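You operate a simulated robot arm through the tools that you are given. There is no shell and no other tool. Be economical: measure what you need, move in short steps, check, and stop when the job is done.

Carry out the task below with a simulated two-armed robot. There is one attempt and no reset: what you move stays moved.

TASK
Close up the test bench: light off, gauge arm down, force display cleared, hold locker shut and latched.

It is judged by the outcome, as a careful person would: the job done as asked, and still so three seconds after it is handed in. It fails if anything else is knocked over, pushed out of place, dropped, spilled or broken.

THE ROBOT
Two 7-joint arms with two-finger parallel grippers on one trunk, on a base that drives. Base frame: it is fixed to the floor where the robot stands at the start and does not move with it; the origin is under the middle of the robot, x ahead of it, y to its left, z up; the surface under the hand at the start is at about z = 900. Units: mm, degrees, N and s.
The left shoulder is at the start at [60, 143, 926], the right one opposite. With the tool pointing down near the work surface each hand reaches from about 280 to 700 mm from the robot's upright axis, wherever it stands, measured 20 degrees to its own side. Places, roughly: clear key [700, -1000, 900]; drain knob [400, -1700, 600]; gauge arm [600, -500, 1000]; light switch [500, 100, 900]; locker door [300, -1200, 700]; locker latch [400, -1500, 800]; pull tester [500, -900, 900]; test valve [500, -1800, 1000]. Payload 1.57 kg a hand.
The tool frame of a hand sits at the grasp point between the pads (the TCP): z along the fingers, y along the line on which they close. The tips reach 30 mm beyond it. Largest opening 110 mm; finger width 24, thickness 12; the body of the gripper, 48 by 112 mm, starts 78 mm behind the TCP.
Orientation is told as [roll, pitch, yaw] about the base's x, y, z axes, in that order, counted from this pose: with the fingers straight down and closing along the base's y, the tool's x points along the base's -x, its y along +y and its z along -z.

THE INTERFACE
- The arms move only by the tool apply_moves. It takes "left_motion", "right_motion" or both (then of equal length, played together; a hand with none holds still); each is a list of rows, each an object (a shift or turn left out is 0, a gripper value left out holds the last) with "hand": the gripper command, from -1 (shut) to 1 (fully open), values between in proportion; "translation": the shift along the tool's x, y, z in mm, a list of three; "angular": the turn, a rotation vector about the tool's x, y, z in degrees, a list of three. In form: [{"hand": hand, "translation": [tx, ty, tz], "angular": [wx, wy, wz]}, ...]. A call has 1 to 10 rows; each row shifts and turns the commanded pose from where the row before left it, along the tool's axes as they then stand. Rows are played at 5 a second. More than 50 mm and 8.6 degrees between two rows, or a gripper value outside its range, and nothing of the call is played. Where a pose cannot be reached the arm comes as near as it can. A force on the tool above 50 N (or 10 N above the force at the start of the call, whichever is more), or a blocked arm, ends the call early, and 0.2 s more pass. The fingers move at their own pace (about 45 mm/s each) and stop on an object; they squeeze with about 33 N. The grip force told is the motor's: it shows also when the fingers shut on nothing. Time passes only in rows, and 0.2 s behind the last, so rows that do not move let the fingers close. It gives the time, the measured TCP pose, the force on the tool (base axes), the opening and the grip force at its end, in the units of the frame above (readings bear some noise), with the torque about the TCP (base axes, N m) and any sound that the robot's microphone picked up.
- Cameras (640 x 400 px; columns grow to the right, rows downward): "scene" is now at [47.2, -12, 1558.6]; the picture's right is [-0.17, -0.99, 0.00], its down [-0.64, 0.11, -0.76] and it looks along [0.75, -0.13, -0.65] (base axes); focal length 270 px, centre (320, 200). "left" rides on the left gripper at [70, -16, -141] in its tool frame; the picture's right is [0.23, 0.97, 0.00], its down [-0.86, 0.20, -0.48] and it looks along [-0.47, 0.11, 0.88] (tool axes); focal length 222 px, centre (320, 200). "right" rides on the right gripper at [70, 16, -141] in its tool frame; the picture's right is [-0.23, 0.97, 0.00], its down [-0.86, -0.20, -0.48] and it looks along [-0.47, -0.11, 0.88] (tool axes); focal length 222 px, centre (320, 200). There is no depth. A picture from a camera that has moved, and an enlarged one, comes with that camera's place and axes in the base frame and with its lens. The place of the scene camera against the robot may be out by one fixed shift of up to 18 mm in any direction.
- grab_frame(camera): a new picture of that camera. The clock stands still meanwhile.
- lift_body(by): slides the trunk up (or, below 0, down) by that many mm; the arms and the scene camera ride with it, the base frame stays. It gives what a move gives, with no picture.
- drive_base(legs): drives the robot by 1 to 6 legs, each [ahead, left, turn to the left] in mm, mm and degrees, along the robot's own axes; the way and the turn of a leg run together, so that a leg with both is an arc; at most 1500 mm and 180 degrees a leg. The arms and the cameras ride along, it lands a little off, and it stops where it bumps. It gives what a move gives.
- turn_head(pan, tilt): turns the head with the scene camera to pan (to the left, within 86 degrees either way) and tilt (down, from -29 to 69), counted from straight ahead of the robot. It gives what a move gives.
- zoom(camera, box): a new picture of the part [left, top, right, bottom] of that camera's present view, enlarged. The clock stands still meanwhile.
- close_job(): hands the job in; it is judged then, once.

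Work in short steps. Places have to be worked out from the pictures, the camera data and where the tool is seen: move nearer, look again, correct. Check each grasp and each placing, and mend what went wrong. You have 120 turns and 108 pictures in all, those below and enlarged ones among them. Open the grippers and draw the arms clear of the work before you hand the job in, unless the task says otherwise; then end with one line.

The tools are called after "Emit:" by a JSON object that holds its "op" and its "data". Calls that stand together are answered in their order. apply_moves: Moves the arms, as the interface text tells. Its arguments: {"type":"object","properties":{"left_motion":{"type":"array"},"right_motion":{"type":"array"}},"required":[]} The other tools are called the same way: lift_body (by) slides the trunk up or down; drive_base (legs) drives the base; turn_head (pan, tilt) turns the head that bears the scene camera; grab_frame (camera) takes a picture; zoom (camera, box) takes an enlarged picture of a part of a camera's view; close_job () hands the job in.

At the start:

```text
clock: 0.0
left_tool_pos: [460.8, 22.5, 1000.4]
left_ee_rot: [0.1, 0.0, 0.0]
left_wrist_force: [0.5, 0.7, 0.3]
left_wrist_torque: [-0.02, -0.02, 0.01]
left_grip_width: 110.0
left_finger_force: 0.0
right_tool_pos: [406.3, -400.2, 999.4]
right_ee_rot: [0.0, -0.1, 0.0]
right_wrist_force: [0.5, 0.6, 0.2]
right_wrist_torque: [-0.01, -0.01, 0.01]
right_grip_width: 110.0
right_finger_force: 0.1
trunk travel left (down, up): [-525.0, 65.0]
robot x, y, heading: [-1.3, -3.1, 0.0]
head pan, tilt: [-9.7, 40.7]
```

scene: 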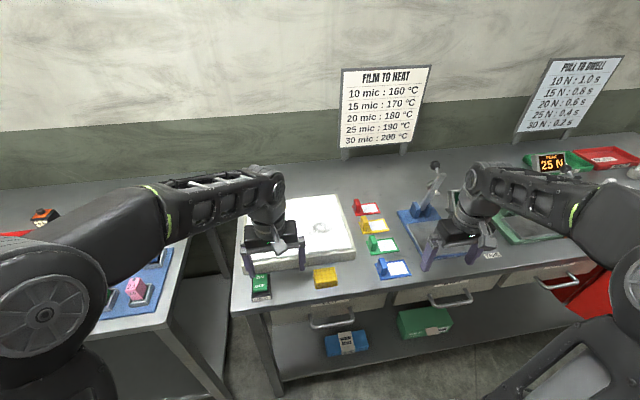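
right: 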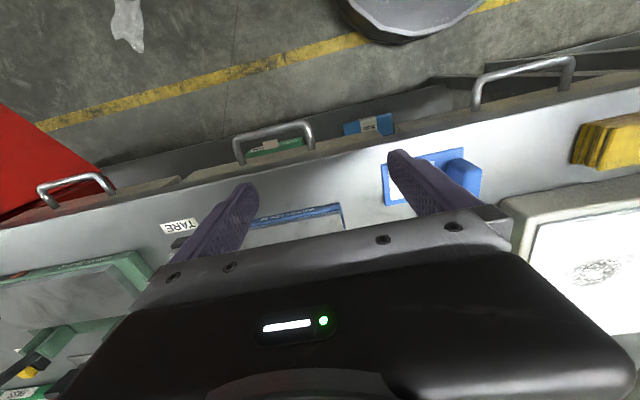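
left: 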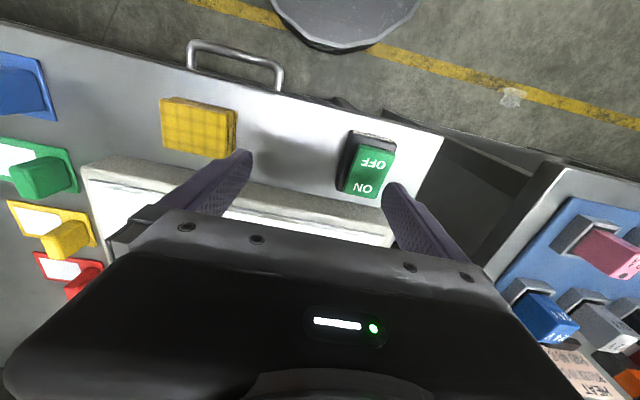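

The left wrist camera shows a green ON/OFF rocker near the light pad, and the gauge and tester are off to the right. I'll enlarge the switch and pan the head right to see the rest.

Emit:
{"op": "zoom", "data": {"camera": "left", "box": [300, 100, 460, 200]}}

Emit:
{"op": "turn_head", "data": {"pan": -55, "tilt": 35}}

Emit:
{"op": "grab_frame", "data": {"camera": "scene"}}

```text
4.00 times, centred on (380, 150) of left
camera zoom: at [390.4, 6.7, 1141.6], right [-0.23, 0.97, 0.0], down [0.86, 0.2, 0.48], along [0.47, 0.11, -0.88], focal length 888 px, centre (80, 400)
```

zoom: 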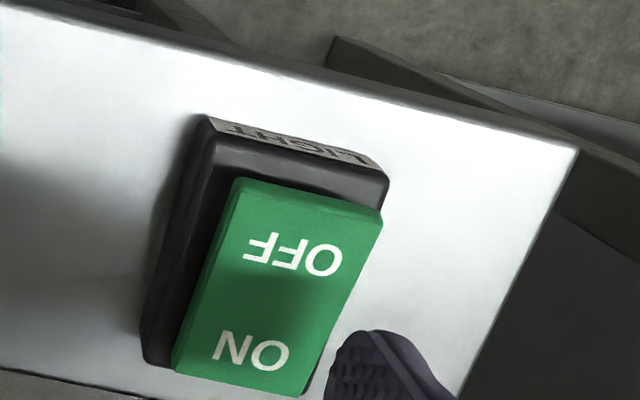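

```text
clock: 1.1
left_tool_pos: [460.3, 22.2, 1000.3]
left_ee_rot: [-0.1, 0.0, 0.1]
left_wrist_force: [0.2, -0.2, 0.2]
left_wrist_torque: [0.01, 0.04, 0.0]
left_grip_width: 109.8
left_finger_force: 0.0
right_tool_pos: [406.0, -401.6, 998.9]
right_ee_rot: [0.0, 0.0, 0.0]
right_wrist_force: [0.3, 0.3, 0.0]
right_wrist_torque: [0.02, 0.0, 0.0]
right_grip_width: 110.2
right_finger_force: 0.0
trunk travel left (down, up): [-525.0, 65.0]
robot x, y, heading: [-0.1, -0.1, -0.0]
head pan, tilt: [-55.0, 35.0]
```

```text
103 pictures are left
camera scene: at [14.4, -69.8, 1567.2], right [-0.82, -0.57, 0.0], down [-0.33, 0.47, -0.82], along [0.47, -0.67, -0.57], focal length 270 px, centre (320, 200)
```

scene: 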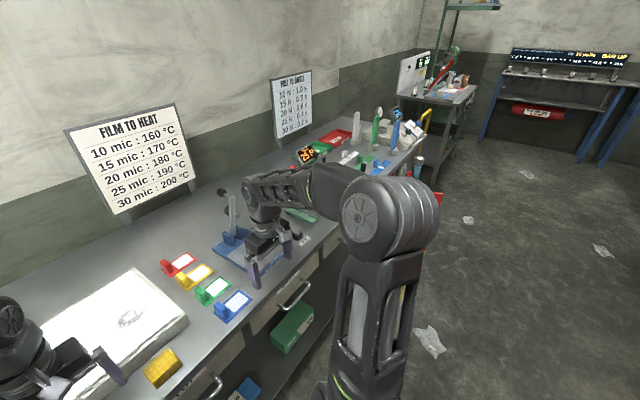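

The rocker lies along x with its OFF end near the robot, at about (448, 77), and the pad glows, so it is ON now. I'll shut the left gripper and hover over the OFF end.

Emit:
{"op": "apply_moves", "data": {"left_motion": [{"hand": -1, "translation": [6, 28, 0]}, {"hand": -1, "translation": [7, 27, 0]}, {"hand": -1}, {"hand": -1}, {"hand": -1, "translation": [0, 0, 15]}, {"hand": -1}, {"hand": -1}]}}

Emit:
{"op": "grab_frame", "data": {"camera": "left"}}

```text
clock: 2.7
left_tool_pos: [447.0, 77.1, 984.8]
left_ee_rot: [0.0, 0.0, 0.1]
left_wrist_force: [0.3, 0.4, 0.3]
left_wrist_torque: [0.01, 0.01, -0.01]
left_grip_width: 0.0
left_finger_force: 17.8
right_tool_pos: [407.0, -401.9, 1000.1]
right_ee_rot: [0.0, 0.0, 0.1]
right_wrist_force: [1.1, 0.3, -0.3]
right_wrist_torque: [-0.01, 0.04, 0.0]
right_grip_width: 109.8
right_finger_force: 0.1
trunk travel left (down, up): [-525.0, 65.0]
robot x, y, heading: [-4.5, -0.3, 0.1]
head pan, tilt: [-55.0, 35.0]
```

```text
102 pictures are left
camera left: at [376.3, 62.2, 1126.1], right [-0.23, 0.97, 0.0], down [0.86, 0.2, 0.48], along [0.47, 0.11, -0.88], focal length 222 px, centre (320, 200)
```

left: 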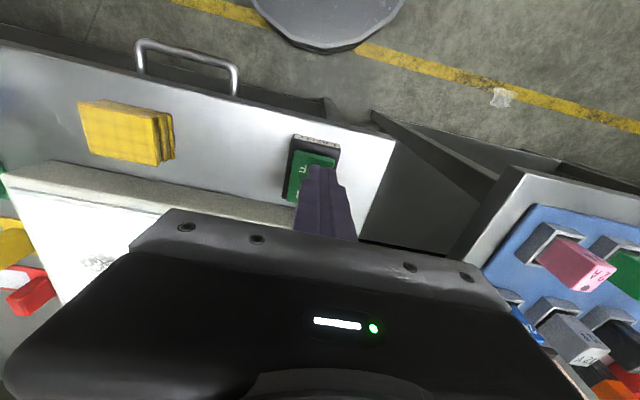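

Comparing the two views, the rocker top is at about z 940, centred at y≈71, with the OFF end at x≈431. I'll shift slightly and press down in small rows.

Emit:
{"op": "apply_moves", "data": {"left_motion": [{"translation": [4, -6, 0]}, {"translation": [0, 0, 5]}, {"translation": [0, 0, 5]}, {"translation": [0, 0, 5]}, {"translation": [0, 0, 5]}, {"translation": [0, 0, 4]}]}}

Emit:
{"op": "grab_frame", "data": {"camera": "left"}}

```text
clock: 4.2
left_tool_pos: [441.7, 72.6, 967.1]
left_ee_rot: [-0.2, -0.6, 0.1]
left_wrist_force: [-13.7, 6.3, 25.1]
left_wrist_torque: [0.25, 0.09, 0.03]
left_grip_width: 0.0
left_finger_force: 21.6
right_tool_pos: [404.6, -400.9, 1002.3]
right_ee_rot: [0.0, -0.2, 0.0]
right_wrist_force: [-0.2, 0.8, 0.0]
right_wrist_torque: [-0.02, 0.03, 0.02]
right_grip_width: 109.8
right_finger_force: 0.0
trunk travel left (down, up): [-525.0, 65.0]
robot x, y, heading: [1.2, 1.4, 0.1]
head pan, tilt: [-55.0, 35.0]
stopped in row 6 (left hand): the force on the tool passed its limit at 52 N (the readings are from after the stop); the commanded pose is now the measured one
```

```text
101 pictures are left
camera left: at [370.8, 56.7, 1109.1], right [-0.23, 0.97, -0.01], down [0.85, 0.2, 0.49], along [0.47, 0.11, -0.87], focal length 222 px, centre (320, 200)
```

left: 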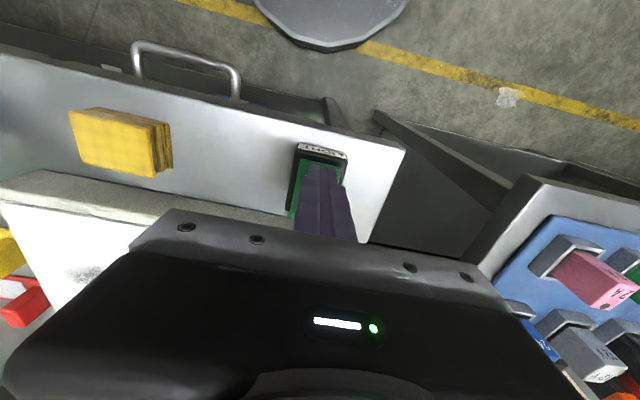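

The press reached the force limit, and the OFF end looks lower. I'll raise and back off to see the result.

Emit:
{"op": "apply_moves", "data": {"left_motion": [{"translation": [0, 0, -30]}, {"translation": [25, -30, -20]}, {"translation": [25, -30, 0]}]}}

Emit:
{"op": "zoom", "data": {"camera": "left", "box": [300, 80, 500, 205]}}

Emit:
{"op": "turn_head", "data": {"pan": -9.7, "tilt": 40.7}}

Emit:
{"op": "grab_frame", "data": {"camera": "scene"}}

```text
clock: 5.0
left_tool_pos: [395.0, 11.4, 1015.9]
left_ee_rot: [-0.2, -0.5, 0.1]
left_wrist_force: [0.1, -0.6, 0.3]
left_wrist_torque: [0.04, -0.05, 0.03]
left_grip_width: 0.0
left_finger_force: 21.8
right_tool_pos: [405.2, -400.7, 1000.4]
right_ee_rot: [0.1, 0.0, 0.0]
right_wrist_force: [-0.6, 1.0, -0.5]
right_wrist_torque: [-0.02, -0.04, 0.0]
right_grip_width: 109.9
right_finger_force: 0.1
trunk travel left (down, up): [-525.0, 65.0]
robot x, y, heading: [-0.0, 3.9, -0.2]
head pan, tilt: [-55.0, 35.0]
```

```text
3.20 times, centred on (400, 142) of left
camera zoom: at [322.9, -4.6, 1156.5], right [-0.23, 0.97, 0.0], down [0.85, 0.2, 0.49], along [0.47, 0.11, -0.87], focal length 711 px, centre (64, 384)
```

zoom: 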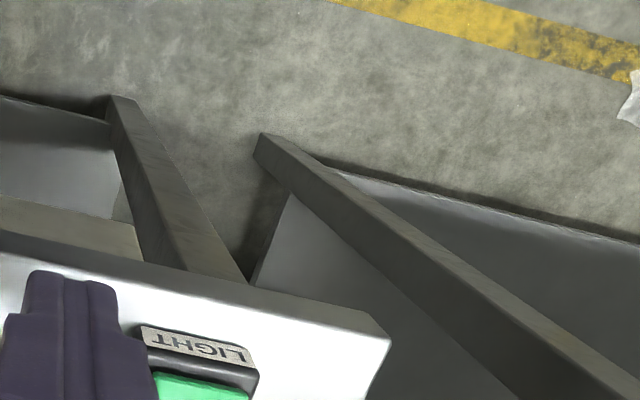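

```text
clock: 6.1
left_tool_pos: [395.1, 12.5, 1015.3]
left_ee_rot: [-0.2, -0.4, 0.0]
left_wrist_force: [0.0, -0.5, 0.1]
left_wrist_torque: [-0.01, 0.01, 0.02]
left_grip_width: 0.0
left_finger_force: 22.0
right_tool_pos: [405.6, -400.8, 1000.0]
right_ee_rot: [0.0, 0.0, 0.1]
right_wrist_force: [-0.7, -0.4, -0.1]
right_wrist_torque: [0.02, 0.0, -0.02]
right_grip_width: 109.9
right_finger_force: 0.1
trunk travel left (down, up): [-525.0, 65.0]
robot x, y, heading: [-1.1, 1.3, -0.2]
head pan, tilt: [-9.7, 40.7]
```

```text
99 pictures are left
camera scene: at [47.0, -11.9, 1558.6], right [-0.17, -0.99, 0.0], down [-0.64, 0.11, -0.76], along [0.75, -0.13, -0.65], focal length 270 px, centre (320, 200)
```

scene: 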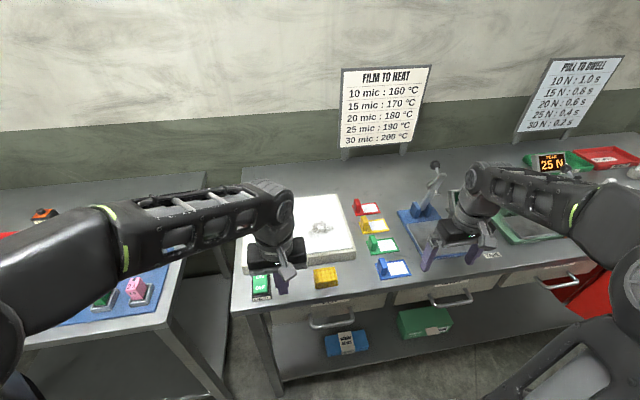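

I'll enlarge the switch and pad from the scene camera to check the light's state.

Emit:
{"op": "zoom", "data": {"camera": "scene", "box": [230, 180, 390, 310]}}

Emit:
{"op": "zoom", "data": {"camera": "scene", "box": [380, 140, 640, 290]}}

```text
3.08 times, centred on (310, 245) of scene
camera zoom: at [47.0, -11.9, 1558.6], right [-0.17, -0.99, 0.0], down [-0.64, 0.11, -0.76], along [0.75, -0.13, -0.65], focal length 831 px, centre (351, 62)
```

zoom: 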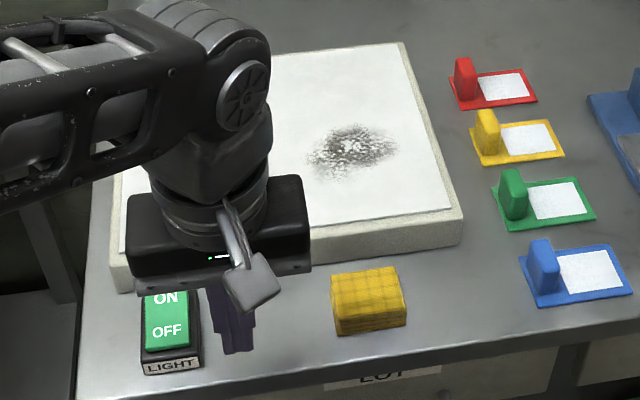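

```text
2.46 times, centred on (510, 215) of scene
camera zoom: at [47.0, -11.9, 1558.6], right [-0.17, -0.99, 0.0], down [-0.64, 0.11, -0.76], along [0.75, -0.13, -0.65], focal length 665 px, centre (-148, 163)
```

zoom: 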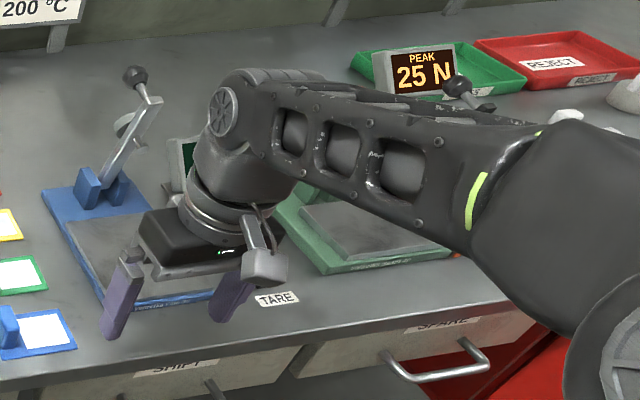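

The state isn't clear yet. I'll go back to the first viewing pose to compare the rocker's tilt with the earlier picture.

Emit:
{"op": "apply_moves", "data": {"left_motion": [{"hand": 1, "translation": [-33, 5, 0]}, {"translation": [-32, 5, 8]}, {"translation": [0, 0, 8]}, {}, {}]}}

Emit:
{"op": "zoom", "data": {"camera": "left", "box": [300, 100, 460, 200]}}

Emit:
{"op": "grab_frame", "data": {"camera": "left"}}

```text
clock: 7.3
left_tool_pos: [460.3, 22.2, 998.1]
left_ee_rot: [-0.1, -0.4, 0.0]
left_wrist_force: [-0.5, -0.8, 0.2]
left_wrist_torque: [-0.01, 0.01, -0.01]
left_grip_width: 104.0
left_finger_force: 0.0
right_tool_pos: [405.4, -400.2, 999.7]
right_ee_rot: [0.0, 0.1, 0.1]
right_wrist_force: [0.8, 0.2, 0.6]
right_wrist_torque: [-0.02, 0.01, 0.0]
right_grip_width: 110.0
right_finger_force: 0.1
trunk travel left (down, up): [-525.0, 65.0]
robot x, y, heading: [-1.7, 1.6, -0.2]
head pan, tilt: [-9.7, 40.7]
```

```text
4.00 times, centred on (380, 150) of left
camera zoom: at [388.9, 6.3, 1140.1], right [-0.23, 0.97, 0.0], down [0.85, 0.2, 0.48], along [0.47, 0.11, -0.87], focal length 888 px, centre (80, 400)
```

zoom: 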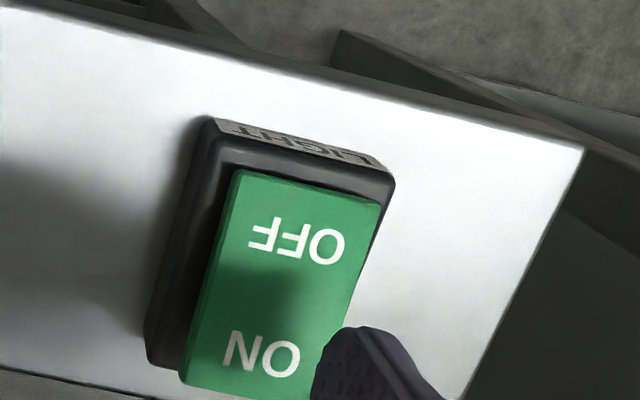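

```text
95 pictures are left
camera left: at [388.9, 6.3, 1140.1], right [-0.23, 0.97, 0.0], down [0.85, 0.2, 0.48], along [0.47, 0.11, -0.87], focal length 222 px, centre (320, 200)
```

left: 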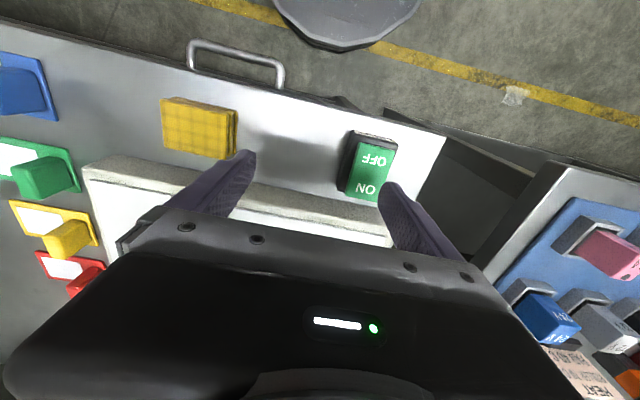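

The rocker has flipped: the OFF end is now down, so the light is off. Next is the gauge arm. I'll pull the right hand back out of the way for a clear view of it.

Emit:
{"op": "apply_moves", "data": {"right_motion": [{"translation": [40, 0, -20]}, {"translation": [40, 0, -20]}, {"translation": [40, 0, -20]}, {"translation": [30, 0, -20]}], "left_motion": [{"translation": [30, 0, -20]}, {"translation": [30, 0, -20]}, {"translation": [30, 0, -20]}, {"translation": [0, 0, -20]}]}}

Emit:
{"op": "turn_head", "data": {"pan": -40, "tilt": 42}}

Emit:
{"op": "grab_frame", "data": {"camera": "scene"}}

Emit:
{"op": "grab_frame", "data": {"camera": "right"}}

```text
clock: 8.3
left_tool_pos: [369.5, 23.0, 1078.3]
left_ee_rot: [-0.1, -0.3, 0.0]
left_wrist_force: [0.4, 0.6, -0.1]
left_wrist_torque: [0.0, -0.01, 0.02]
left_grip_width: 110.1
left_finger_force: 0.0
right_tool_pos: [256.2, -401.6, 1079.2]
right_ee_rot: [0.0, 0.0, 0.1]
right_wrist_force: [0.6, 0.2, -0.1]
right_wrist_torque: [0.01, 0.01, -0.03]
right_grip_width: 110.0
right_finger_force: 0.1
trunk travel left (down, up): [-525.0, 65.0]
robot x, y, heading: [-4.4, 1.8, 0.1]
head pan, tilt: [-9.7, 40.7]
```

```text
clock: 9.2
left_tool_pos: [370.0, 21.7, 1079.0]
left_ee_rot: [0.0, -0.3, 0.0]
left_wrist_force: [-0.1, -0.3, 0.4]
left_wrist_torque: [-0.01, -0.06, -0.02]
left_grip_width: 110.0
left_finger_force: 0.0
right_tool_pos: [257.0, -401.0, 1078.9]
right_ee_rot: [0.0, 0.1, 0.1]
right_wrist_force: [0.2, 0.0, -0.2]
right_wrist_torque: [0.0, 0.01, 0.02]
right_grip_width: 110.3
right_finger_force: 0.1
trunk travel left (down, up): [-525.0, 65.0]
robot x, y, heading: [0.4, -0.1, -0.1]
head pan, tilt: [-40.0, 42.0]
```

```text
94 pictures are left
camera scene: at [27.8, -51.2, 1556.7], right [-0.64, -0.77, 0.0], down [-0.51, 0.43, -0.74], along [0.57, -0.48, -0.67], focal length 270 px, centre (320, 200)
```

scene: 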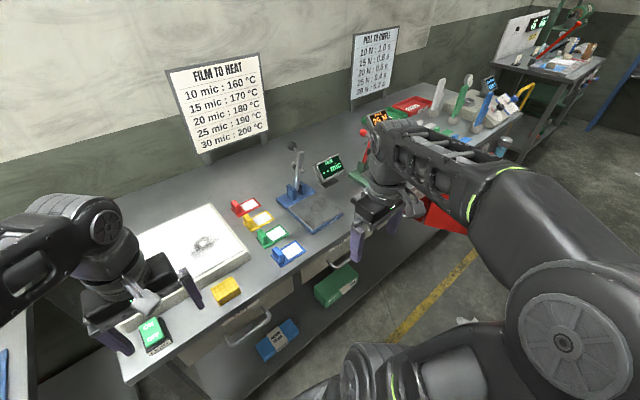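

```text
93 pictures are left
camera right: at [186.6, -386.0, 1220.2], right [0.23, 0.97, 0.0], down [0.86, -0.2, 0.48], along [0.47, -0.11, -0.88], focal length 222 px, centre (320, 200)
```

right: 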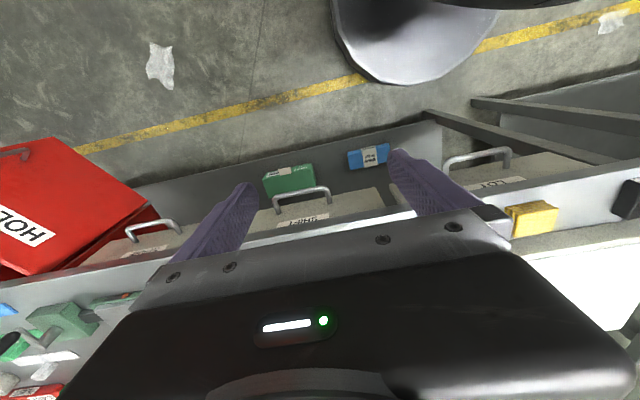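

The gauge, a blue base with a raised lever, is in clear view. I'll enlarge it.

Emit:
{"op": "zoom", "data": {"camera": "scene", "box": [260, 130, 380, 240]}}

Emit:
{"op": "zoom", "data": {"camera": "scene", "box": [340, 60, 560, 200]}}

```text
3.64 times, centred on (320, 185) of scene
camera zoom: at [27.8, -51.2, 1556.7], right [-0.64, -0.77, 0.0], down [-0.51, 0.43, -0.74], along [0.57, -0.48, -0.67], focal length 982 px, centre (320, 254)
```

zoom: 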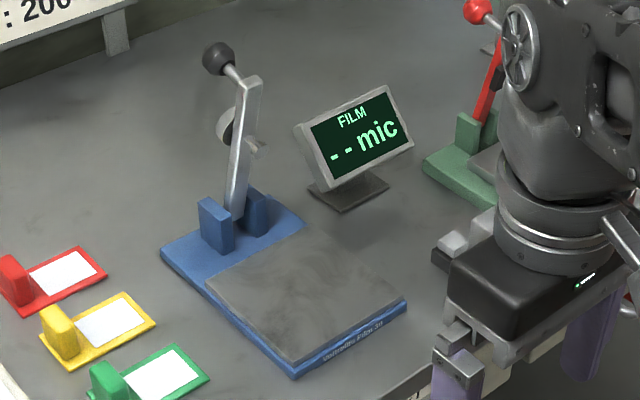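

```text
2.86 times, centred on (450, 130) of scene
camera zoom: at [27.8, -51.2, 1556.7], right [-0.64, -0.77, 0.0], down [-0.51, 0.43, -0.74], along [0.57, -0.48, -0.67], focal length 772 px, centre (-51, 400)
```

zoom: 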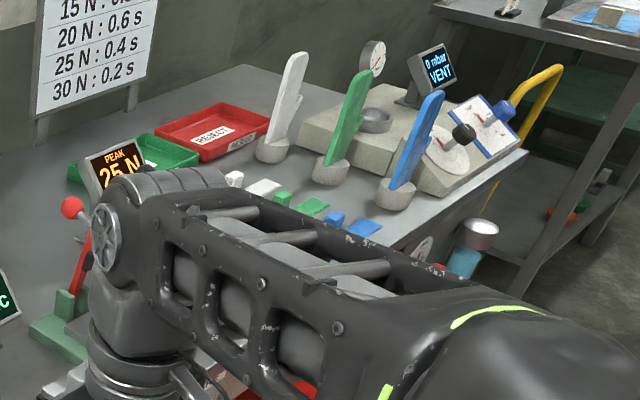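

From these pixels I get the lever pivot at about (655, -463, 925) and the ball knob at about (652, -465, 1112). The arm should swing toward the robot and down onto the plate. That is out of reach from here, so I'll drive right and slightly ahead.

Emit:
{"op": "drive_base", "data": {"legs": [[0, -320, 0], [40, 0, 0]]}}

Emit:
{"op": "turn_head", "data": {"pan": -20, "tilt": 40}}

Emit:
{"op": "grab_frame", "data": {"camera": "scene"}}

```text
clock: 11.8
left_tool_pos: [412.4, -293.2, 1077.5]
left_ee_rot: [0.0, -0.3, 0.1]
left_wrist_force: [0.9, -0.5, 0.3]
left_wrist_torque: [0.03, 0.05, -0.01]
left_grip_width: 110.2
left_finger_force: 0.0
right_tool_pos: [300.2, -717.1, 1078.0]
right_ee_rot: [0.0, 0.1, 0.1]
right_wrist_force: [0.7, -0.1, -0.4]
right_wrist_torque: [0.04, 0.05, -0.01]
right_grip_width: 110.0
right_finger_force: 0.1
trunk travel left (down, up): [-525.0, 65.0]
robot x, y, heading: [41.2, -320.2, 0.0]
head pan, tilt: [-40.0, 42.0]
```

```text
clock: 12.7
left_tool_pos: [410.7, -293.3, 1078.1]
left_ee_rot: [-0.1, -0.4, 0.1]
left_wrist_force: [-0.5, 0.1, 0.7]
left_wrist_torque: [0.01, 0.0, 0.04]
left_grip_width: 110.0
left_finger_force: 0.1
right_tool_pos: [298.0, -718.5, 1078.1]
right_ee_rot: [0.0, 0.0, 0.2]
right_wrist_force: [-0.4, 0.1, -0.1]
right_wrist_torque: [-0.01, 0.03, 0.02]
right_grip_width: 110.0
right_finger_force: 0.0
trunk travel left (down, up): [-525.0, 65.0]
robot x, y, heading: [37.3, -318.7, 0.0]
head pan, tilt: [-20.0, 40.0]
```

```text
90 pictures are left
camera scene: at [84.4, -342.8, 1559.6], right [-0.34, -0.94, 0.0], down [-0.6, 0.22, -0.77], along [0.72, -0.26, -0.64], focal length 270 px, centre (320, 200)
```

scene: 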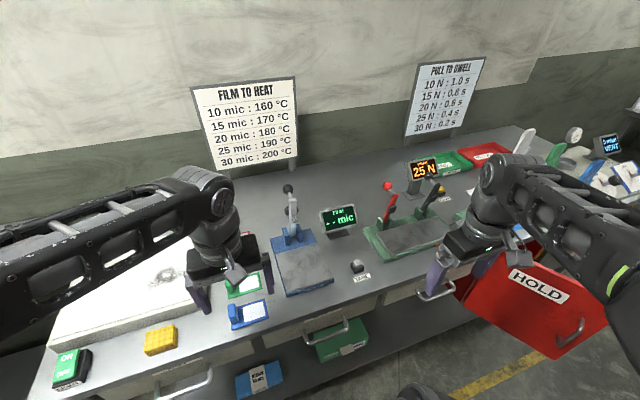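

This view is much better. I'll enlarge the gauge and then the pull tester.

Emit:
{"op": "zoom", "data": {"camera": "scene", "box": [250, 170, 370, 300]}}

Emit:
{"op": "zoom", "data": {"camera": "scene", "box": [340, 130, 500, 290]}}

Emit:
{"op": "zoom", "data": {"camera": "scene", "box": [430, 130, 640, 370]}}

```text
3.08 times, centred on (310, 235) of scene
camera zoom: at [84.4, -342.8, 1559.6], right [-0.34, -0.94, 0.0], down [-0.6, 0.22, -0.77], along [0.72, -0.26, -0.64], focal length 831 px, centre (351, 92)
```

zoom: 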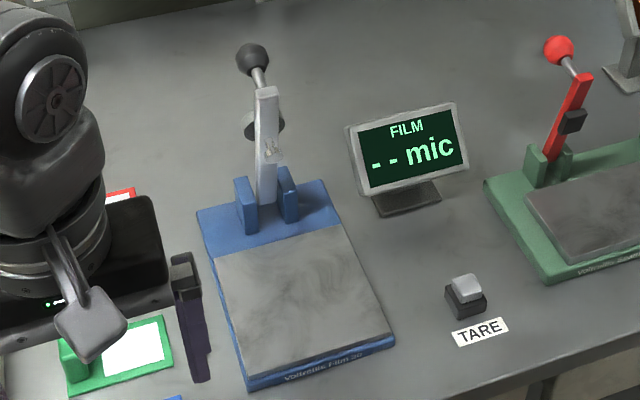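

```text
2.50 times, centred on (420, 210) of scene
camera zoom: at [84.4, -342.8, 1559.6], right [-0.34, -0.94, 0.0], down [-0.6, 0.22, -0.77], along [0.72, -0.26, -0.64], focal length 675 px, centre (70, 175)
```

zoom: 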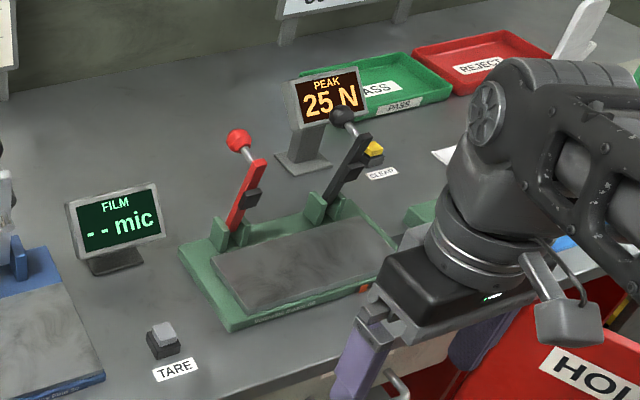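

```text
1.67 times, centred on (535, 250) of scene
camera zoom: at [84.4, -342.8, 1559.6], right [-0.34, -0.94, 0.0], down [-0.6, 0.22, -0.77], along [0.72, -0.26, -0.64], focal length 450 px, centre (-38, 117)
```

zoom: 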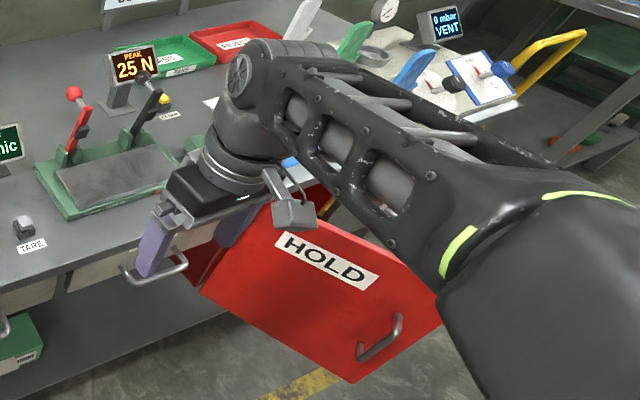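

The levers on the green base belong to the pull tester, TARE is a decoy, and the yellow key labelled CLEAR is by the orange display. I put the gauge knob at about (645, -456, 1123). I'll move the left hand aside and bring the right hand up toward the knob.

Emit:
{"op": "apply_moves", "data": {"right_motion": [{"translation": [0, 0, -40]}, {"translation": [0, 0, -40]}, {"translation": [0, 0, -42]}, {"translation": [-37, 30, 0]}, {"translation": [-37, 30, 0]}, {"translation": [-37, 30, 0]}, {"translation": [-37, 30, 0]}, {"translation": [-37, 30, 0]}, {"translation": [-37, 30, 0]}, {"translation": [-37, 30, 0]}], "left_motion": [{"translation": [0, 40, 0]}, {"translation": [0, 40, 0]}, {"translation": [0, 40, 0]}, {}, {}, {}, {}, {}, {}, {}]}}

Emit:
{"op": "apply_moves", "data": {"right_motion": [{"translation": [-30, 26, 0]}, {"translation": [-30, 26, 0]}, {"hand": 0.3}, {}]}}

Emit:
{"op": "grab_frame", "data": {"camera": "right"}}

Emit:
{"op": "grab_frame", "data": {"camera": "scene"}}

```text
clock: 14.9
left_tool_pos: [413.0, -170.1, 1076.2]
left_ee_rot: [-0.3, -0.3, 0.1]
left_wrist_force: [0.8, 1.2, 0.1]
left_wrist_torque: [-0.03, 0.02, 0.03]
left_grip_width: 110.0
left_finger_force: 0.0
right_tool_pos: [544.1, -525.8, 1109.2]
right_ee_rot: [-0.1, -0.1, 0.0]
right_wrist_force: [1.1, 0.7, -0.8]
right_wrist_torque: [-0.07, 0.03, -0.01]
right_grip_width: 110.0
right_finger_force: 0.0
right hand out of reach, approached as far as the arm can: row 2, 3, 9, 10
trunk travel left (down, up): [-525.0, 65.0]
robot x, y, heading: [41.1, -317.0, 0.1]
head pan, tilt: [-20.0, 40.0]
```

```text
clock: 15.9
left_tool_pos: [410.5, -173.4, 1078.6]
left_ee_rot: [-0.1, -0.4, 0.1]
left_wrist_force: [0.6, -0.3, 0.0]
left_wrist_torque: [0.02, -0.03, -0.01]
left_grip_width: 109.8
left_finger_force: 0.0
right_tool_pos: [587.1, -477.7, 1087.7]
right_ee_rot: [0.0, -0.4, 0.1]
right_wrist_force: [-0.4, -0.2, -0.7]
right_wrist_torque: [-0.02, -0.01, 0.01]
right_grip_width: 71.7
right_finger_force: 0.0
right hand out of reach, approached as far as the arm can: row 1, 2
trunk travel left (down, up): [-525.0, 65.0]
robot x, y, heading: [41.1, -316.8, 0.3]
head pan, tilt: [-20.0, 40.0]
```

```text
86 pictures are left
camera right: at [515.3, -462.3, 1228.6], right [0.23, 0.97, 0.0], down [0.85, -0.2, 0.48], along [0.47, -0.11, -0.88], focal length 222 px, centre (320, 200)
```

right: 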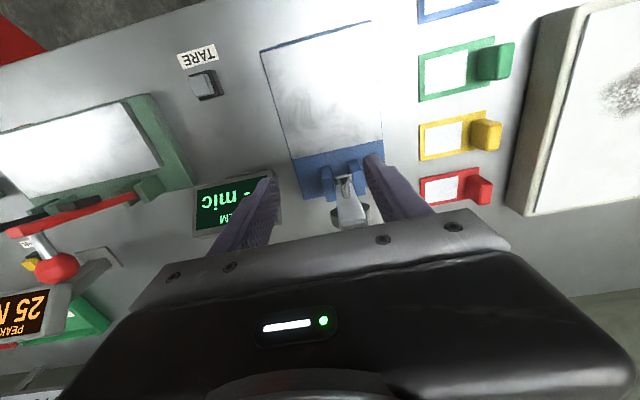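

```text
85 pictures are left
camera scene: at [84.3, -342.7, 1559.6], right [-0.34, -0.94, 0.0], down [-0.6, 0.22, -0.77], along [0.72, -0.26, -0.64], focal length 270 px, centre (320, 200)
```

scene: 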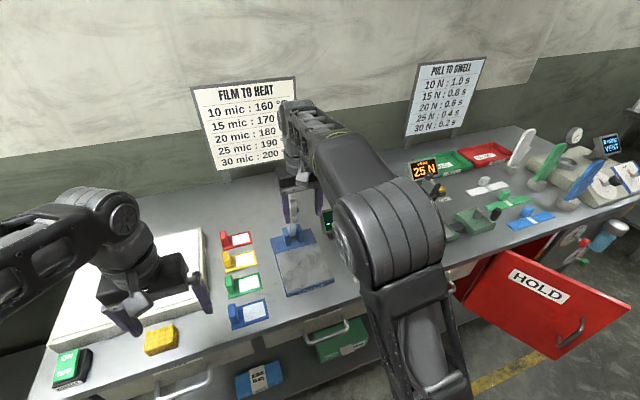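

With the tool pointing straight down the arm can't get high enough. I'll back off and pitch the tool about 50° forward, so it points forward and down. That also aims the wrist camera straight at the knob.

Emit:
{"op": "apply_moves", "data": {"right_motion": [{"translation": [50, 0, 0]}, {"translation": [50, 0, 0]}, {"angular": [0, -8.4, 0]}, {"angular": [0, -8.4, 0]}, {"angular": [0, -8.4, 0]}, {"angular": [0, -8.4, 0]}, {"angular": [0, -8.4, 0]}, {"angular": [0, -8.0, 0]}, {}]}}

Emit:
{"op": "grab_frame", "data": {"camera": "right"}}

```text
clock: 17.9
left_tool_pos: [410.1, -173.2, 1077.1]
left_ee_rot: [-0.1, -0.4, 0.2]
left_wrist_force: [-0.2, 0.6, 0.7]
left_wrist_torque: [-0.02, 0.01, 0.06]
left_grip_width: 109.9
left_finger_force: 0.2
right_tool_pos: [486.9, -477.3, 1087.7]
right_ee_rot: [0.1, -50.1, 0.2]
right_wrist_force: [-0.4, -0.1, 0.6]
right_wrist_torque: [0.01, 0.01, 0.01]
right_grip_width: 71.5
right_finger_force: 0.0
trunk travel left (down, up): [-525.0, 65.0]
robot x, y, heading: [47.7, -314.2, 0.2]
head pan, tilt: [-20.0, 40.0]
```

```text
84 pictures are left
camera right: at [332.4, -461.2, 1125.1], right [0.14, 0.97, 0.17], down [0.18, -0.2, 0.96], along [0.97, -0.11, -0.21], focal length 222 px, centre (320, 200)
```

right: 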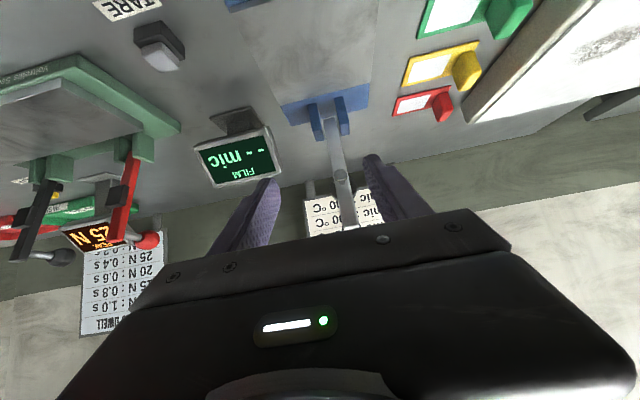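

The knob is hidden behind the gripper body in this inverted view. I'll raise the hand 60 mm to bring it into sight.

Emit:
{"op": "apply_moves", "data": {"right_motion": [{"translation": [-23, 0, -19.3]}, {"translation": [-23, 0, -19.3]}, {}]}}

Emit:
{"op": "grab_frame", "data": {"camera": "right"}}

```text
clock: 18.7
left_tool_pos: [410.4, -172.0, 1079.1]
left_ee_rot: [-0.1, -0.4, 0.2]
left_wrist_force: [-0.6, 0.2, -0.2]
left_wrist_torque: [-0.01, 0.0, 0.03]
left_grip_width: 109.9
left_finger_force: 0.1
right_tool_pos: [487.0, -475.0, 1148.3]
right_ee_rot: [0.1, -50.0, 0.0]
right_wrist_force: [-0.5, 0.1, 0.1]
right_wrist_torque: [0.02, 0.03, 0.01]
right_grip_width: 71.6
right_finger_force: 0.0
trunk travel left (down, up): [-525.0, 65.0]
robot x, y, heading: [43.0, -318.0, 0.2]
head pan, tilt: [-20.0, 40.0]
```

```text
83 pictures are left
camera right: at [333.2, -460.7, 1185.3], right [0.14, 0.97, 0.17], down [0.18, -0.2, 0.96], along [0.97, -0.11, -0.21], focal length 222 px, centre (320, 200)
```

right: 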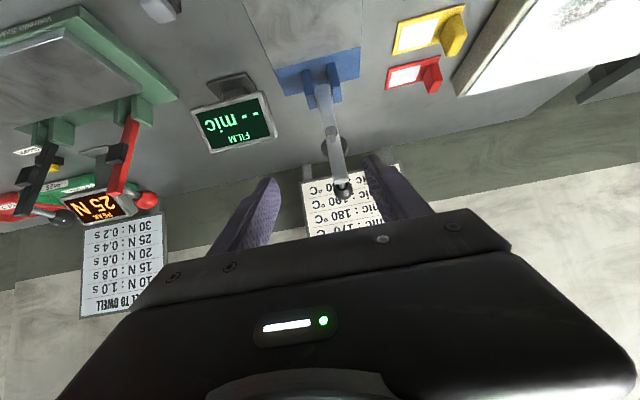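

The knob is at pixel (344, 189), which puts it at about (645, -458, 1110) and confirms the estimate. I'll line up in y and move in with the fingers on either side of it.

Emit:
{"op": "apply_moves", "data": {"right_motion": [{"translation": [0, 16, 0]}, {"translation": [-18.5, 0, 33.75]}, {"translation": [-18.5, 0, 33.75]}, {"translation": [-14, 0, 26]}, {}]}}

Emit:
{"op": "grab_frame", "data": {"camera": "right"}}

Emit:
{"op": "zoom", "data": {"camera": "scene", "box": [250, 90, 370, 210]}}

```text
clock: 19.9
left_tool_pos: [410.8, -172.7, 1078.3]
left_ee_rot: [-0.2, -0.5, 0.1]
left_wrist_force: [0.3, -0.3, -0.1]
left_wrist_torque: [0.01, 0.0, 0.01]
left_grip_width: 110.0
left_finger_force: 0.0
right_tool_pos: [590.2, -458.2, 1126.1]
right_ee_rot: [0.0, -50.1, 0.1]
right_wrist_force: [0.1, 0.8, -0.1]
right_wrist_torque: [-0.05, 0.01, -0.02]
right_grip_width: 71.5
right_finger_force: 0.0
trunk travel left (down, up): [-525.0, 65.0]
robot x, y, heading: [42.0, -316.3, 0.3]
head pan, tilt: [-20.0, 40.0]
```

```text
82 pictures are left
camera right: at [436.9, -443.8, 1163.5], right [0.14, 0.97, 0.17], down [0.18, -0.2, 0.96], along [0.97, -0.11, -0.21], focal length 222 px, centre (320, 200)
```

right: 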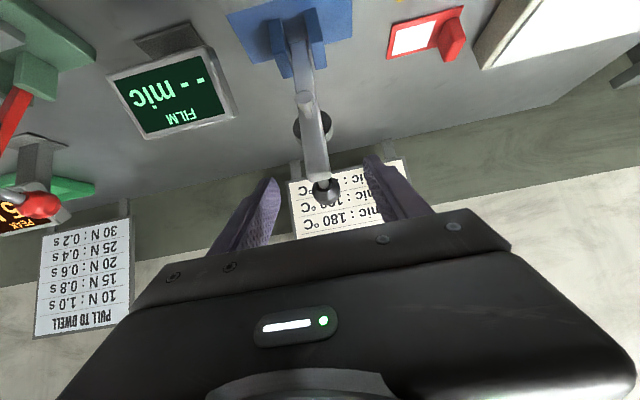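

```text
3.33 times, centred on (310, 150) of scene
camera zoom: at [83.7, -342.6, 1559.6], right [-0.34, -0.94, 0.0], down [-0.6, 0.22, -0.77], along [0.72, -0.26, -0.64], focal length 900 px, centre (353, 367)
```

zoom: 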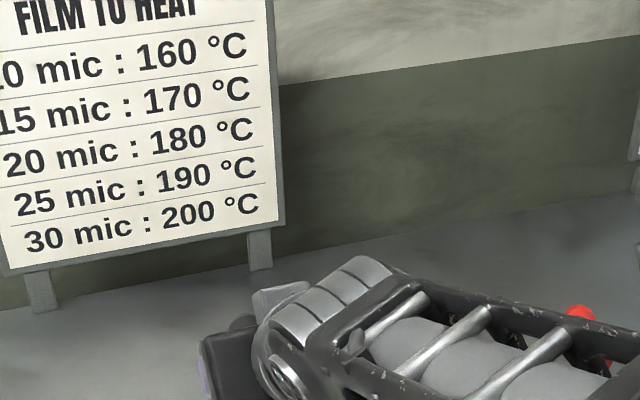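

The knob is straight ahead of the TCP, about 57 mm off. I'll advance 48 mm and close on it.

Emit:
{"op": "apply_moves", "data": {"right_motion": [{"translation": [-10.4, -2, 21.3]}, {"translation": [-10.4, -1, 21.3]}, {}, {"hand": -1}, {"hand": -1}, {"hand": -1}, {"hand": -1}, {"hand": -1}]}}

Emit:
{"op": "grab_frame", "data": {"camera": "right"}}

```text
clock: 21.7
left_tool_pos: [410.2, -170.7, 1077.6]
left_ee_rot: [-0.2, -0.4, 0.1]
left_wrist_force: [0.1, 0.1, -0.1]
left_wrist_torque: [0.01, 0.01, -0.01]
left_grip_width: 110.2
left_finger_force: 0.0
right_tool_pos: [636.4, -458.9, 1114.1]
right_ee_rot: [-0.1, -49.9, 0.3]
right_wrist_force: [-0.1, 15.7, -4.6]
right_wrist_torque: [0.18, 0.18, 0.0]
right_grip_width: 27.1
right_finger_force: 35.5
trunk travel left (down, up): [-525.0, 65.0]
robot x, y, heading: [41.7, -313.9, 0.2]
head pan, tilt: [-20.0, 40.0]
```

```text
80 pictures are left
camera right: at [482.0, -444.0, 1152.5], right [0.14, 0.97, 0.17], down [0.18, -0.2, 0.96], along [0.97, -0.1, -0.21], focal length 222 px, centre (320, 200)
```

right: 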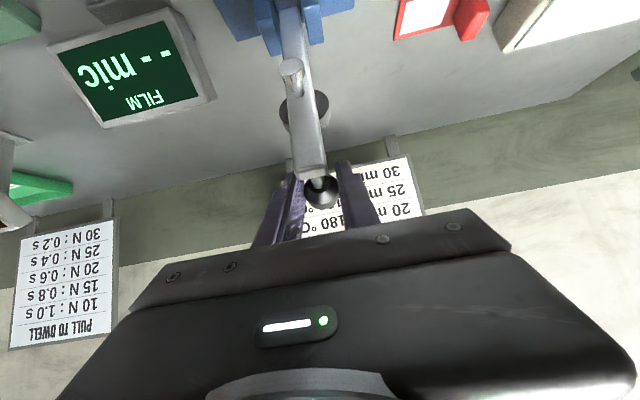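

The knob is gripped at 27 mm. I'll start swinging the lever toward me along its arc in small rows, watching the force.

Emit:
{"op": "apply_moves", "data": {"right_motion": [{"translation": [10, 1.5, -8]}, {"translation": [10, 0, -8.2]}, {"translation": [11, 0, -7]}, {"translation": [11, 0, -6.4]}]}}

```text
clock: 22.7
left_tool_pos: [409.6, -170.4, 1078.7]
left_ee_rot: [-0.4, -0.5, 0.1]
left_wrist_force: [0.1, 0.6, -0.3]
left_wrist_torque: [-0.01, 0.01, 0.04]
left_grip_width: 109.8
left_finger_force: 0.0
right_tool_pos: [585.3, -459.2, 1104.2]
right_ee_rot: [-0.1, -50.3, 0.3]
right_wrist_force: [0.5, 15.2, 15.9]
right_wrist_torque: [0.21, -1.16, 0.1]
right_grip_width: 27.4
right_finger_force: 38.2
trunk travel left (down, up): [-525.0, 65.0]
robot x, y, heading: [36.6, -314.5, 0.1]
head pan, tilt: [-20.0, 40.0]
```

The upward force suggests the pivot is a little nearer than I assumed. I'll go on with a corrected arc, turning the tool down as I go.

Emit:
{"op": "apply_moves", "data": {"right_motion": [{"translation": [10, 1.5, -7], "angular": [0, 2.5, 0]}, {"translation": [10, 1.5, -7], "angular": [0, 2.5, 0]}, {"translation": [12.5, 0, -3.2], "angular": [0, 2.5, 0]}, {"translation": [12.5, 0, -3.2], "angular": [0, 2.5, 0]}]}}

Emit:
{"op": "grab_frame", "data": {"camera": "right"}}

```text
clock: 23.7
left_tool_pos: [411.6, -171.4, 1078.0]
left_ee_rot: [-0.2, -0.4, 0.1]
left_wrist_force: [-0.4, -0.3, 0.0]
left_wrist_torque: [0.01, 0.02, 0.0]
left_grip_width: 110.1
left_finger_force: 0.1
right_tool_pos: [541.1, -457.9, 1083.5]
right_ee_rot: [0.0, -40.0, 0.0]
right_wrist_force: [6.2, 8.3, 2.1]
right_wrist_torque: [0.18, -1.16, 0.03]
right_grip_width: 27.3
right_finger_force: 37.8
trunk travel left (down, up): [-525.0, 65.0]
robot x, y, heading: [38.2, -314.0, 0.1]
head pan, tilt: [-20.0, 40.0]
```

```text
79 pictures are left
camera right: at [396.1, -443.4, 1147.6], right [0.17, 0.97, 0.15], down [0.35, -0.2, 0.92], along [0.92, -0.11, -0.37], focal length 222 px, centre (320, 200)
```

right: 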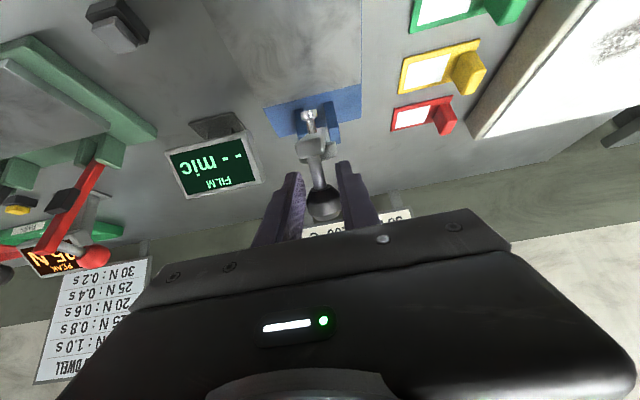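

The lever follows well with low force. I'll keep on along the arc.

Emit:
{"op": "apply_moves", "data": {"right_motion": [{"translation": [13, 1, -0.5], "angular": [0, 2.5, 0]}, {"translation": [13, 1, -0.3], "angular": [0, 2.5, 0]}, {"translation": [12.7, 0, 2.4], "angular": [0, 2.5, 0]}, {"translation": [12.7, 0, 2.5], "angular": [0, 2.5, 0]}, {"translation": [11.8, 0, 5.2], "angular": [0, 2.5, 0]}, {"translation": [11.8, 0, 5.2], "angular": [0, 2.5, 0]}]}}

Emit:
{"op": "grab_frame", "data": {"camera": "right"}}

```text
clock: 25.1
left_tool_pos: [412.9, -174.3, 1076.8]
left_ee_rot: [-0.1, -0.3, 0.1]
left_wrist_force: [0.5, 0.6, 0.6]
left_wrist_torque: [0.04, 0.0, 0.04]
left_grip_width: 109.9
left_finger_force: 0.0
right_tool_pos: [487.6, -459.0, 1028.6]
right_ee_rot: [0.0, -24.9, 0.0]
right_wrist_force: [16.8, -8.3, -2.1]
right_wrist_torque: [-0.02, -1.13, -0.1]
right_grip_width: 27.0
right_finger_force: 37.8
trunk travel left (down, up): [-525.0, 65.0]
robot x, y, heading: [44.0, -314.7, 0.1]
head pan, tilt: [-20.0, 40.0]
```

```text
78 pictures are left
camera right: at [363.7, -443.4, 1127.3], right [0.2, 0.97, 0.1], down [0.57, -0.2, 0.79], along [0.79, -0.11, -0.6], focal length 222 px, centre (320, 200)
```

right: 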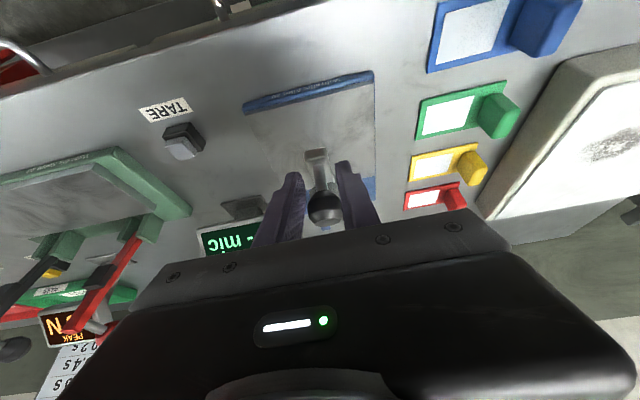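

There's some +x pull, so I'll take the rest of the arc mostly downward.

Emit:
{"op": "apply_moves", "data": {"right_motion": [{"translation": [8, 0, 10], "angular": [0, 2.5, 0]}, {"translation": [8, 0, 10], "angular": [0, 2.5, 0]}, {"translation": [8, 0, 10.4], "angular": [0, 2.5, 0]}, {"translation": [8, 0, 10.4], "angular": [0, 2.5, 0]}]}}

Emit:
{"op": "grab_frame", "data": {"camera": "right"}}

```text
clock: 26.1
left_tool_pos: [407.6, -173.2, 1079.4]
left_ee_rot: [-0.1, -0.6, 0.1]
left_wrist_force: [0.1, 0.9, -1.0]
left_wrist_torque: [0.04, 0.0, 0.03]
left_grip_width: 110.0
left_finger_force: 0.1
right_tool_pos: [464.9, -458.2, 979.8]
right_ee_rot: [-0.1, -14.7, -0.1]
right_wrist_force: [-35.6, -10.1, 6.6]
right_wrist_torque: [0.03, 0.2, -0.18]
right_grip_width: 0.1
right_finger_force: 20.9
trunk travel left (down, up): [-525.0, 65.0]
robot x, y, heading: [40.7, -314.5, -0.1]
head pan, tilt: [-20.0, 40.0]
```

```text
77 pictures are left
camera right: at [361.5, -442.3, 1099.1], right [0.22, 0.97, 0.06], down [0.7, -0.2, 0.68], along [0.67, -0.11, -0.73], focal length 222 px, centre (320, 200)
```

right: 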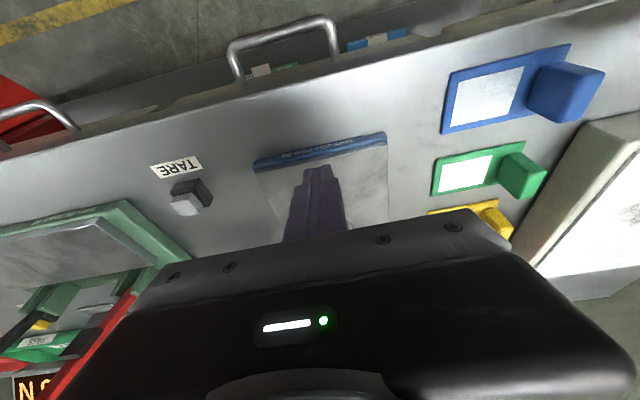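

The fingers slipped off the knob, and a −x force shows the knob pressing on the finger backs. I'll back away toward the robot and look.

Emit:
{"op": "apply_moves", "data": {"right_motion": [{"translation": [20, 0, -5]}, {"translation": [20, 0, -5]}, {"translation": [20, 0, -15]}, {}]}}

Emit:
{"op": "grab_frame", "data": {"camera": "right"}}

Emit:
{"op": "grab_frame", "data": {"camera": "scene"}}

```text
clock: 27.1
left_tool_pos: [411.1, -173.1, 1078.1]
left_ee_rot: [-0.1, -0.4, 0.2]
left_wrist_force: [0.4, -0.5, -0.9]
left_wrist_torque: [0.0, -0.01, 0.01]
left_grip_width: 109.9
left_finger_force: 0.0
right_tool_pos: [407.6, -458.2, 986.9]
right_ee_rot: [-0.1, -15.1, 0.0]
right_wrist_force: [-0.1, -0.7, -0.3]
right_wrist_torque: [0.01, 0.01, 0.02]
right_grip_width: 0.0
right_finger_force: 21.6
trunk travel left (down, up): [-525.0, 65.0]
robot x, y, heading: [41.2, -317.6, -0.0]
head pan, tilt: [-20.0, 40.0]
```

```text
76 pictures are left
camera right: at [302.5, -442.3, 1106.3], right [0.22, 0.97, 0.06], down [0.7, -0.2, 0.68], along [0.68, -0.11, -0.73], focal length 222 px, centre (320, 200)
```

right: 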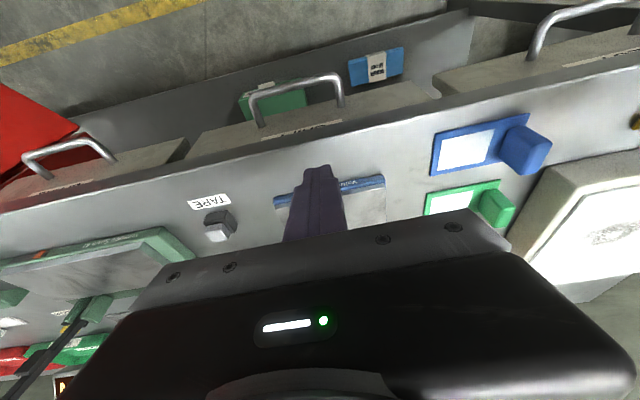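

```text
75 pictures are left
camera scene: at [84.9, -343.0, 1559.6], right [-0.34, -0.94, 0.0], down [-0.6, 0.22, -0.77], along [0.72, -0.26, -0.64], focal length 270 px, centre (320, 200)
```

scene: 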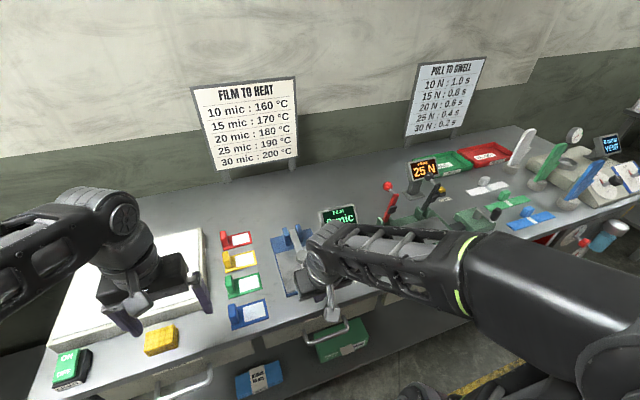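

The display has changed. I'll enlarge the gauge.

Emit:
{"op": "zoom", "data": {"camera": "scene", "box": [250, 190, 370, 310]}}

```text
3.33 times, centred on (310, 250) of scene
camera zoom: at [84.9, -343.0, 1559.6], right [-0.34, -0.94, 0.0], down [-0.6, 0.22, -0.77], along [0.72, -0.26, -0.64], focal length 900 px, centre (353, 33)
```

zoom: 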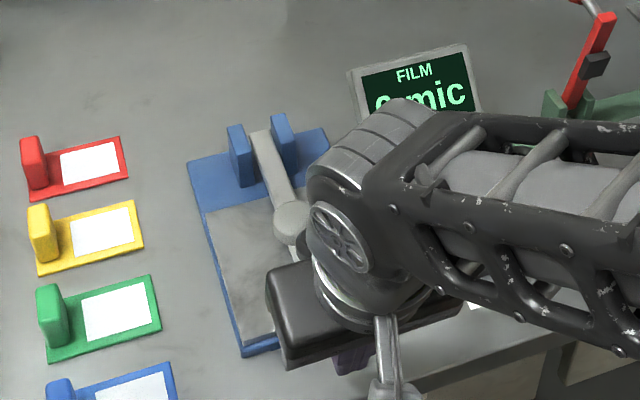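

The lever is lying down. I'll raise the right hand, return it to vertical and move it aside to confirm.

Emit:
{"op": "apply_moves", "data": {"right_motion": [{"translation": [10, 0, -40]}, {"translation": [0, -30, -30], "angular": [0, 7.5, 0]}, {"translation": [0, -45, 0], "angular": [0, 7.5, 0]}, {"translation": [0, -45, 0]}, {"translation": [0, -45, 0]}, {"translation": [0, -45, 0]}]}}

Emit:
{"op": "zoom", "data": {"camera": "scene", "box": [250, 190, 370, 310]}}

Emit:
{"op": "zoom", "data": {"camera": "scene", "box": [370, 130, 490, 250]}}

```text
clock: 28.5
left_tool_pos: [410.2, -173.7, 1078.4]
left_ee_rot: [-0.1, -0.3, 0.1]
left_wrist_force: [0.3, 0.3, -0.7]
left_wrist_torque: [0.03, -0.01, -0.02]
left_grip_width: 110.0
left_finger_force: 0.0
right_tool_pos: [377.5, -670.2, 1052.0]
right_ee_rot: [0.1, 0.0, 0.3]
right_wrist_force: [0.7, 0.3, 0.2]
right_wrist_torque: [0.02, -0.02, 0.02]
right_grip_width: 0.0
right_finger_force: 21.3
trunk travel left (down, up): [-525.0, 65.0]
robot x, y, heading: [42.1, -313.1, 0.0]
head pan, tilt: [-20.0, 40.0]
```

```text
3.33 times, centred on (310, 250) of scene
camera zoom: at [84.2, -343.4, 1559.6], right [-0.34, -0.94, 0.0], down [-0.6, 0.22, -0.77], along [0.72, -0.26, -0.64], focal length 900 px, centre (353, 33)
```

zoom: 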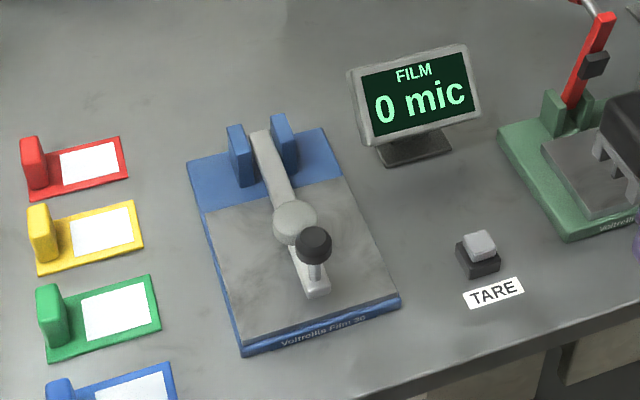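

```text
3.33 times, centred on (430, 190) of scene
camera zoom: at [84.2, -343.4, 1559.6], right [-0.34, -0.94, 0.0], down [-0.6, 0.22, -0.77], along [0.72, -0.26, -0.64], focal length 900 px, centre (-47, 233)
```

zoom: 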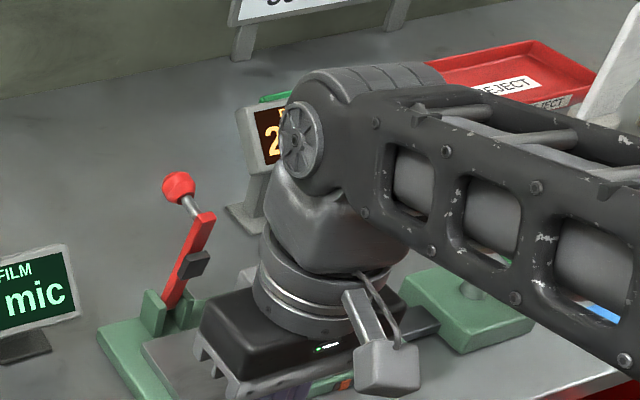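

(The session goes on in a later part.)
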